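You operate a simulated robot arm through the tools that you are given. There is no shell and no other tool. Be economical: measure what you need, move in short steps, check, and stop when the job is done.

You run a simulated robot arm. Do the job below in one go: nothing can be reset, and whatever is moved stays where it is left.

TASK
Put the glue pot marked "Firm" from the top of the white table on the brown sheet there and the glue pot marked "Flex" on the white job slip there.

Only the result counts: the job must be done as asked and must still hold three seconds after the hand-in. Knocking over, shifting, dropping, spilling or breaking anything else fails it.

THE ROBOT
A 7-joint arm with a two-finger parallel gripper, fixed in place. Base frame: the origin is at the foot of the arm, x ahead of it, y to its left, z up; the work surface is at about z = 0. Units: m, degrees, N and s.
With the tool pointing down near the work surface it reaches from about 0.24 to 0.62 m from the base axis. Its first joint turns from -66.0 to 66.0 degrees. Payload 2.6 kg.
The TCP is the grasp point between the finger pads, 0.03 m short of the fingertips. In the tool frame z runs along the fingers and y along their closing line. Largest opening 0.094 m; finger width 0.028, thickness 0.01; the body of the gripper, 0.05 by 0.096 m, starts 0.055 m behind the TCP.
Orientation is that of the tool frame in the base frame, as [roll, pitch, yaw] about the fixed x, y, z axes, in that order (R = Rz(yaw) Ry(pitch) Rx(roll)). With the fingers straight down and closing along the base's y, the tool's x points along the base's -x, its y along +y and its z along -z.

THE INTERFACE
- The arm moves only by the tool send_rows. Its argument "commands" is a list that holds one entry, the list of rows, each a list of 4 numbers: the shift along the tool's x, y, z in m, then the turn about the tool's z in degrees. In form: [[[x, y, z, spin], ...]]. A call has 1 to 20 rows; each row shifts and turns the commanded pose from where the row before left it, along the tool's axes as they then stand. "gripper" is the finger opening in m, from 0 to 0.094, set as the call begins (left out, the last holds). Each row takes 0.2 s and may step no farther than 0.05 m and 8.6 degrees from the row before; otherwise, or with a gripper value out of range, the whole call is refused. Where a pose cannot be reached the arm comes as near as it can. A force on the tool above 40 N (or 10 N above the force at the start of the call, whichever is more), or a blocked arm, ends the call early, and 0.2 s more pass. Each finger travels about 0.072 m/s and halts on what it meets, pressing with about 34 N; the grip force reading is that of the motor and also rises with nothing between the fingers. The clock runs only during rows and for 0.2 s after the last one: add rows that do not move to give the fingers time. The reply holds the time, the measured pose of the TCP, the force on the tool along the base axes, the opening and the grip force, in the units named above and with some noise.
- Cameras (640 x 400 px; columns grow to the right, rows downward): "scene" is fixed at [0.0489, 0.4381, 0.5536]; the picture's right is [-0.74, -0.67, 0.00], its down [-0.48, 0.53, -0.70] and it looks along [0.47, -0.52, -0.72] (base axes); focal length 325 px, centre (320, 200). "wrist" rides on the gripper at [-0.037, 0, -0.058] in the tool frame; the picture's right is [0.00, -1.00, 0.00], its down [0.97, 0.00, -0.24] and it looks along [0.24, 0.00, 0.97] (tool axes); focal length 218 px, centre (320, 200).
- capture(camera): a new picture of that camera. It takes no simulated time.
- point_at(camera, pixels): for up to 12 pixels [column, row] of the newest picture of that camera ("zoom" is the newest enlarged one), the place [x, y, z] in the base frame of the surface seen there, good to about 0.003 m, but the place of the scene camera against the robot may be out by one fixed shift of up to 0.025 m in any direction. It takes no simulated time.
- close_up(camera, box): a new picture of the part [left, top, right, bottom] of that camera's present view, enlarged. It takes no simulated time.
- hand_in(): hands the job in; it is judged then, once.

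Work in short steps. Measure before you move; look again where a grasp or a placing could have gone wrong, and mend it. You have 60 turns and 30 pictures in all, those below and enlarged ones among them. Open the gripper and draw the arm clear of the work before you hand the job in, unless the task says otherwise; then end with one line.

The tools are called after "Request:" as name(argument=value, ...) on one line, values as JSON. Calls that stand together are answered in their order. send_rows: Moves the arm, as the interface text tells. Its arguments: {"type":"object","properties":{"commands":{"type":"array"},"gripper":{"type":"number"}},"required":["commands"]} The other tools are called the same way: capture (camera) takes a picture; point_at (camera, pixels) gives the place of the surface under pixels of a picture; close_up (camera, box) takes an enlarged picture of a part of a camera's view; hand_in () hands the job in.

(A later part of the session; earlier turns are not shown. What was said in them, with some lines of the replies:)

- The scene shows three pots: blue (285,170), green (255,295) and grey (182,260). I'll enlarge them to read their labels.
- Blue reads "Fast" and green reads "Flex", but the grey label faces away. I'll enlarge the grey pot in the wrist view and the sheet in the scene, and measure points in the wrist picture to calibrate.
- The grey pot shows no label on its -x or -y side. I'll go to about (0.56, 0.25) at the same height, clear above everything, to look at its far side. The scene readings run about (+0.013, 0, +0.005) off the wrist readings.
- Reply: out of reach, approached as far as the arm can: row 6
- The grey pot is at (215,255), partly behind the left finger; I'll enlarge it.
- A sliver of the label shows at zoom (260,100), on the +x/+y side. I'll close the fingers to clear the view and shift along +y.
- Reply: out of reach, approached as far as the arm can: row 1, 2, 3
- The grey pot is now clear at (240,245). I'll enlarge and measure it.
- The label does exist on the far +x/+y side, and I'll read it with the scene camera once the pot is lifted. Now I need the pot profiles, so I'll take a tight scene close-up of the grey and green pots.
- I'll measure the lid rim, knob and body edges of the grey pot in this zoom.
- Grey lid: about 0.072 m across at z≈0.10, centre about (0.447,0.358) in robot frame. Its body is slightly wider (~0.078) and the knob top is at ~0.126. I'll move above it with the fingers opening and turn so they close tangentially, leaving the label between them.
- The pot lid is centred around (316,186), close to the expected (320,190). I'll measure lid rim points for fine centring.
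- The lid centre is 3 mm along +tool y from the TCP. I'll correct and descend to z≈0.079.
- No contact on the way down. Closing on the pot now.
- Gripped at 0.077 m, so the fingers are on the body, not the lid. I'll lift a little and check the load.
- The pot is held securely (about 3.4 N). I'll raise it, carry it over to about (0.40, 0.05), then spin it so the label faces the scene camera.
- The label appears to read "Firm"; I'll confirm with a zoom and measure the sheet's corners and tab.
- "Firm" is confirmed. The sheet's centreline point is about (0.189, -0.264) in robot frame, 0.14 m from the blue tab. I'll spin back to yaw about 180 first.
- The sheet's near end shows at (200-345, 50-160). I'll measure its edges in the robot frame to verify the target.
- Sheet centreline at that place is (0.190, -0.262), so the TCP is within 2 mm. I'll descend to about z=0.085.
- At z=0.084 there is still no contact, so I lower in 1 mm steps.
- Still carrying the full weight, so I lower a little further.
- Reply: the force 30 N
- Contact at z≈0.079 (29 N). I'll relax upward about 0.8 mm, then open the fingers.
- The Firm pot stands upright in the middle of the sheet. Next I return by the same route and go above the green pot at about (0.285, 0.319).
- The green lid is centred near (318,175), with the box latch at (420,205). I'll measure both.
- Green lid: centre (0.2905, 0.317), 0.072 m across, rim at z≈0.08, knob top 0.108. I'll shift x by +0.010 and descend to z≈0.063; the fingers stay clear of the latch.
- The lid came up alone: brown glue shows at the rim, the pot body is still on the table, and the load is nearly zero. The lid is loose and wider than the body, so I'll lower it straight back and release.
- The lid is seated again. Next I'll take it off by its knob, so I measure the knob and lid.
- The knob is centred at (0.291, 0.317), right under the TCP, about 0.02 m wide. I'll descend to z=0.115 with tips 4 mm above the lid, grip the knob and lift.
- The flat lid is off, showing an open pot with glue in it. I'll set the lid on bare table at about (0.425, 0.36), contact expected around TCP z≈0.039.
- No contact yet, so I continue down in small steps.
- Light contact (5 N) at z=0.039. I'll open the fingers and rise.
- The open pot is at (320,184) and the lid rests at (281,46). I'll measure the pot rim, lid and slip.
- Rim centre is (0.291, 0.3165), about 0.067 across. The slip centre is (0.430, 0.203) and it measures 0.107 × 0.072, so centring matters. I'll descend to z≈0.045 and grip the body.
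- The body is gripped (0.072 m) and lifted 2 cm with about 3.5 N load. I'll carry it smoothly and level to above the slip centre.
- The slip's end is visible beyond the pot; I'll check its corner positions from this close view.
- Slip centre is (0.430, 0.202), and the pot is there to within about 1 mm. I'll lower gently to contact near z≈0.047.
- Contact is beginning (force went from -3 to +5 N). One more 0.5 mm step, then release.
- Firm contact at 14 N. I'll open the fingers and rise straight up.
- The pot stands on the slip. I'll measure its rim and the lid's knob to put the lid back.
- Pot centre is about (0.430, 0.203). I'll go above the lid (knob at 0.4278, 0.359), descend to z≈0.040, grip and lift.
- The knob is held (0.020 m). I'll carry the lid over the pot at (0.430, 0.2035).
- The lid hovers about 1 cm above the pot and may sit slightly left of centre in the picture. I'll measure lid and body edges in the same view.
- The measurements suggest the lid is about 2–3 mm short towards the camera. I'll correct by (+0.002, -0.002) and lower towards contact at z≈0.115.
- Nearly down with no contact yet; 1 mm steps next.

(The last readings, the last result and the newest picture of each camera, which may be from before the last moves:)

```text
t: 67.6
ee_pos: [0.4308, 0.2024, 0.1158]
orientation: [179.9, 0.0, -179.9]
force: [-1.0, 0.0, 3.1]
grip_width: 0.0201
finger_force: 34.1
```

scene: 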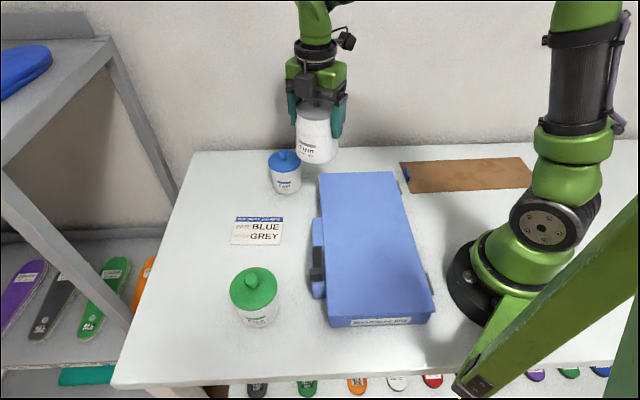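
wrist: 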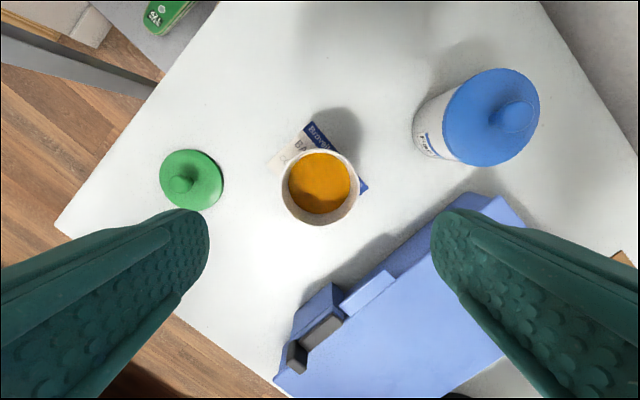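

Contact is starting (3 N). I'll go 0.5 mm more, then open and rise.

Request:
send_rows(commands=[[[0, 0, 0.0005, 0], [0, 0, 0, 0]]])

Request:
send_rows(commands=[[[0, 0, 0, 0], [0, 0, 0, 0], [0, 0, 0, 0]]], gripper=0.05)

Request:
send_rows(commands=[[[0, 0, -0.01, 0], [0, 0, -0.02, 0], [0, 0, -0.04, 0], [0, 0, -0.03, 0], [0.03, 0, 0, 0], [0.03, 0, 0, 0], [0.03, 0, 0, 0], [0, 0, 0, 0]]])

Request:
capture(camera="scene")

Request:
close_up(camera="scene", box=[210, 160, 310, 260])

```text
t: 68.2
ee_pos: [0.4308, 0.2033, 0.1149]
orientation: [179.9, 0.1, -179.9]
force: [-1.2, 1.2, 7.0]
grip_width: 0.02
finger_force: 34.2
```

```text
t: 69.0
ee_pos: [0.432, 0.2013, 0.114]
orientation: [-180.0, 0.0, 179.9]
force: [0.3, -0.5, -0.1]
grip_width: 0.0502
finger_force: 0.0
```

```text
t: 70.8
ee_pos: [0.3422, 0.2037, 0.2164]
orientation: [-179.9, 0.1, -179.9]
force: [0.3, -0.4, 1.0]
grip_width: 0.05
finger_force: 0.0
```

```text
2 pictures are left
```

scene: 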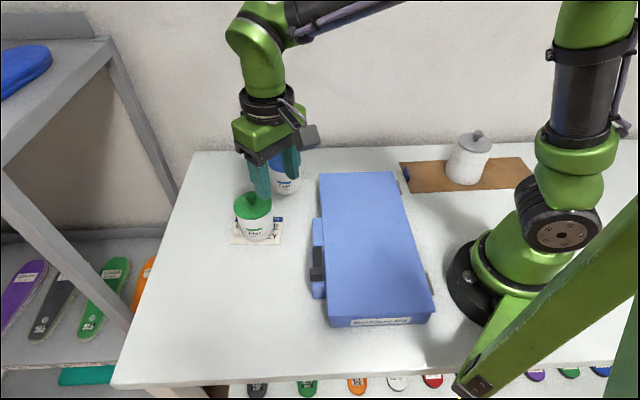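

```text
4.00 times, centred on (260, 210) of scene
```

zoom: 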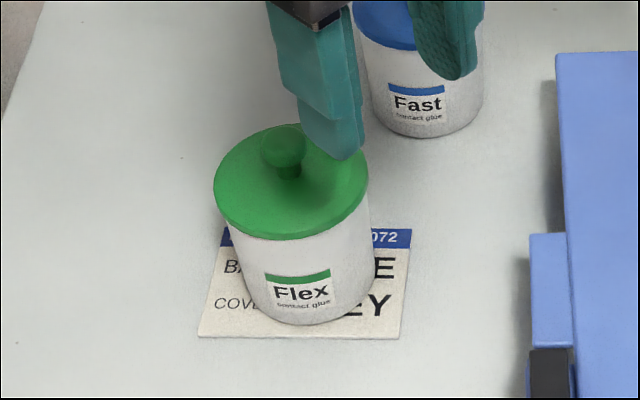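

Both pots stand in place: Firm on the brown sheet, Flex on the slip with its lid seated. I'll draw the arm a little further up and away.

Request:
send_rows(commands=[[[0, -0.03, -0.02, 0], [0, -0.03, -0.02, 0], [0, -0.03, 0, 0], [0, -0.03, 0, 0], [0, 0, 0, 0]]], gripper=0.094)

Request:
hand_in()

```text
t: 72.0
ee_pos: [0.3412, 0.0832, 0.2547]
orientation: [180.0, 0.0, -179.9]
force: [0.2, 0.0, 1.0]
grip_width: 0.0941
finger_force: 0.1
```

```text
The job is handed in.
```

The "Firm" pot is on the brown sheet and the "Flex" pot is on the white job slip; I took the loose "Flex" lid off for the carry and put it back on.
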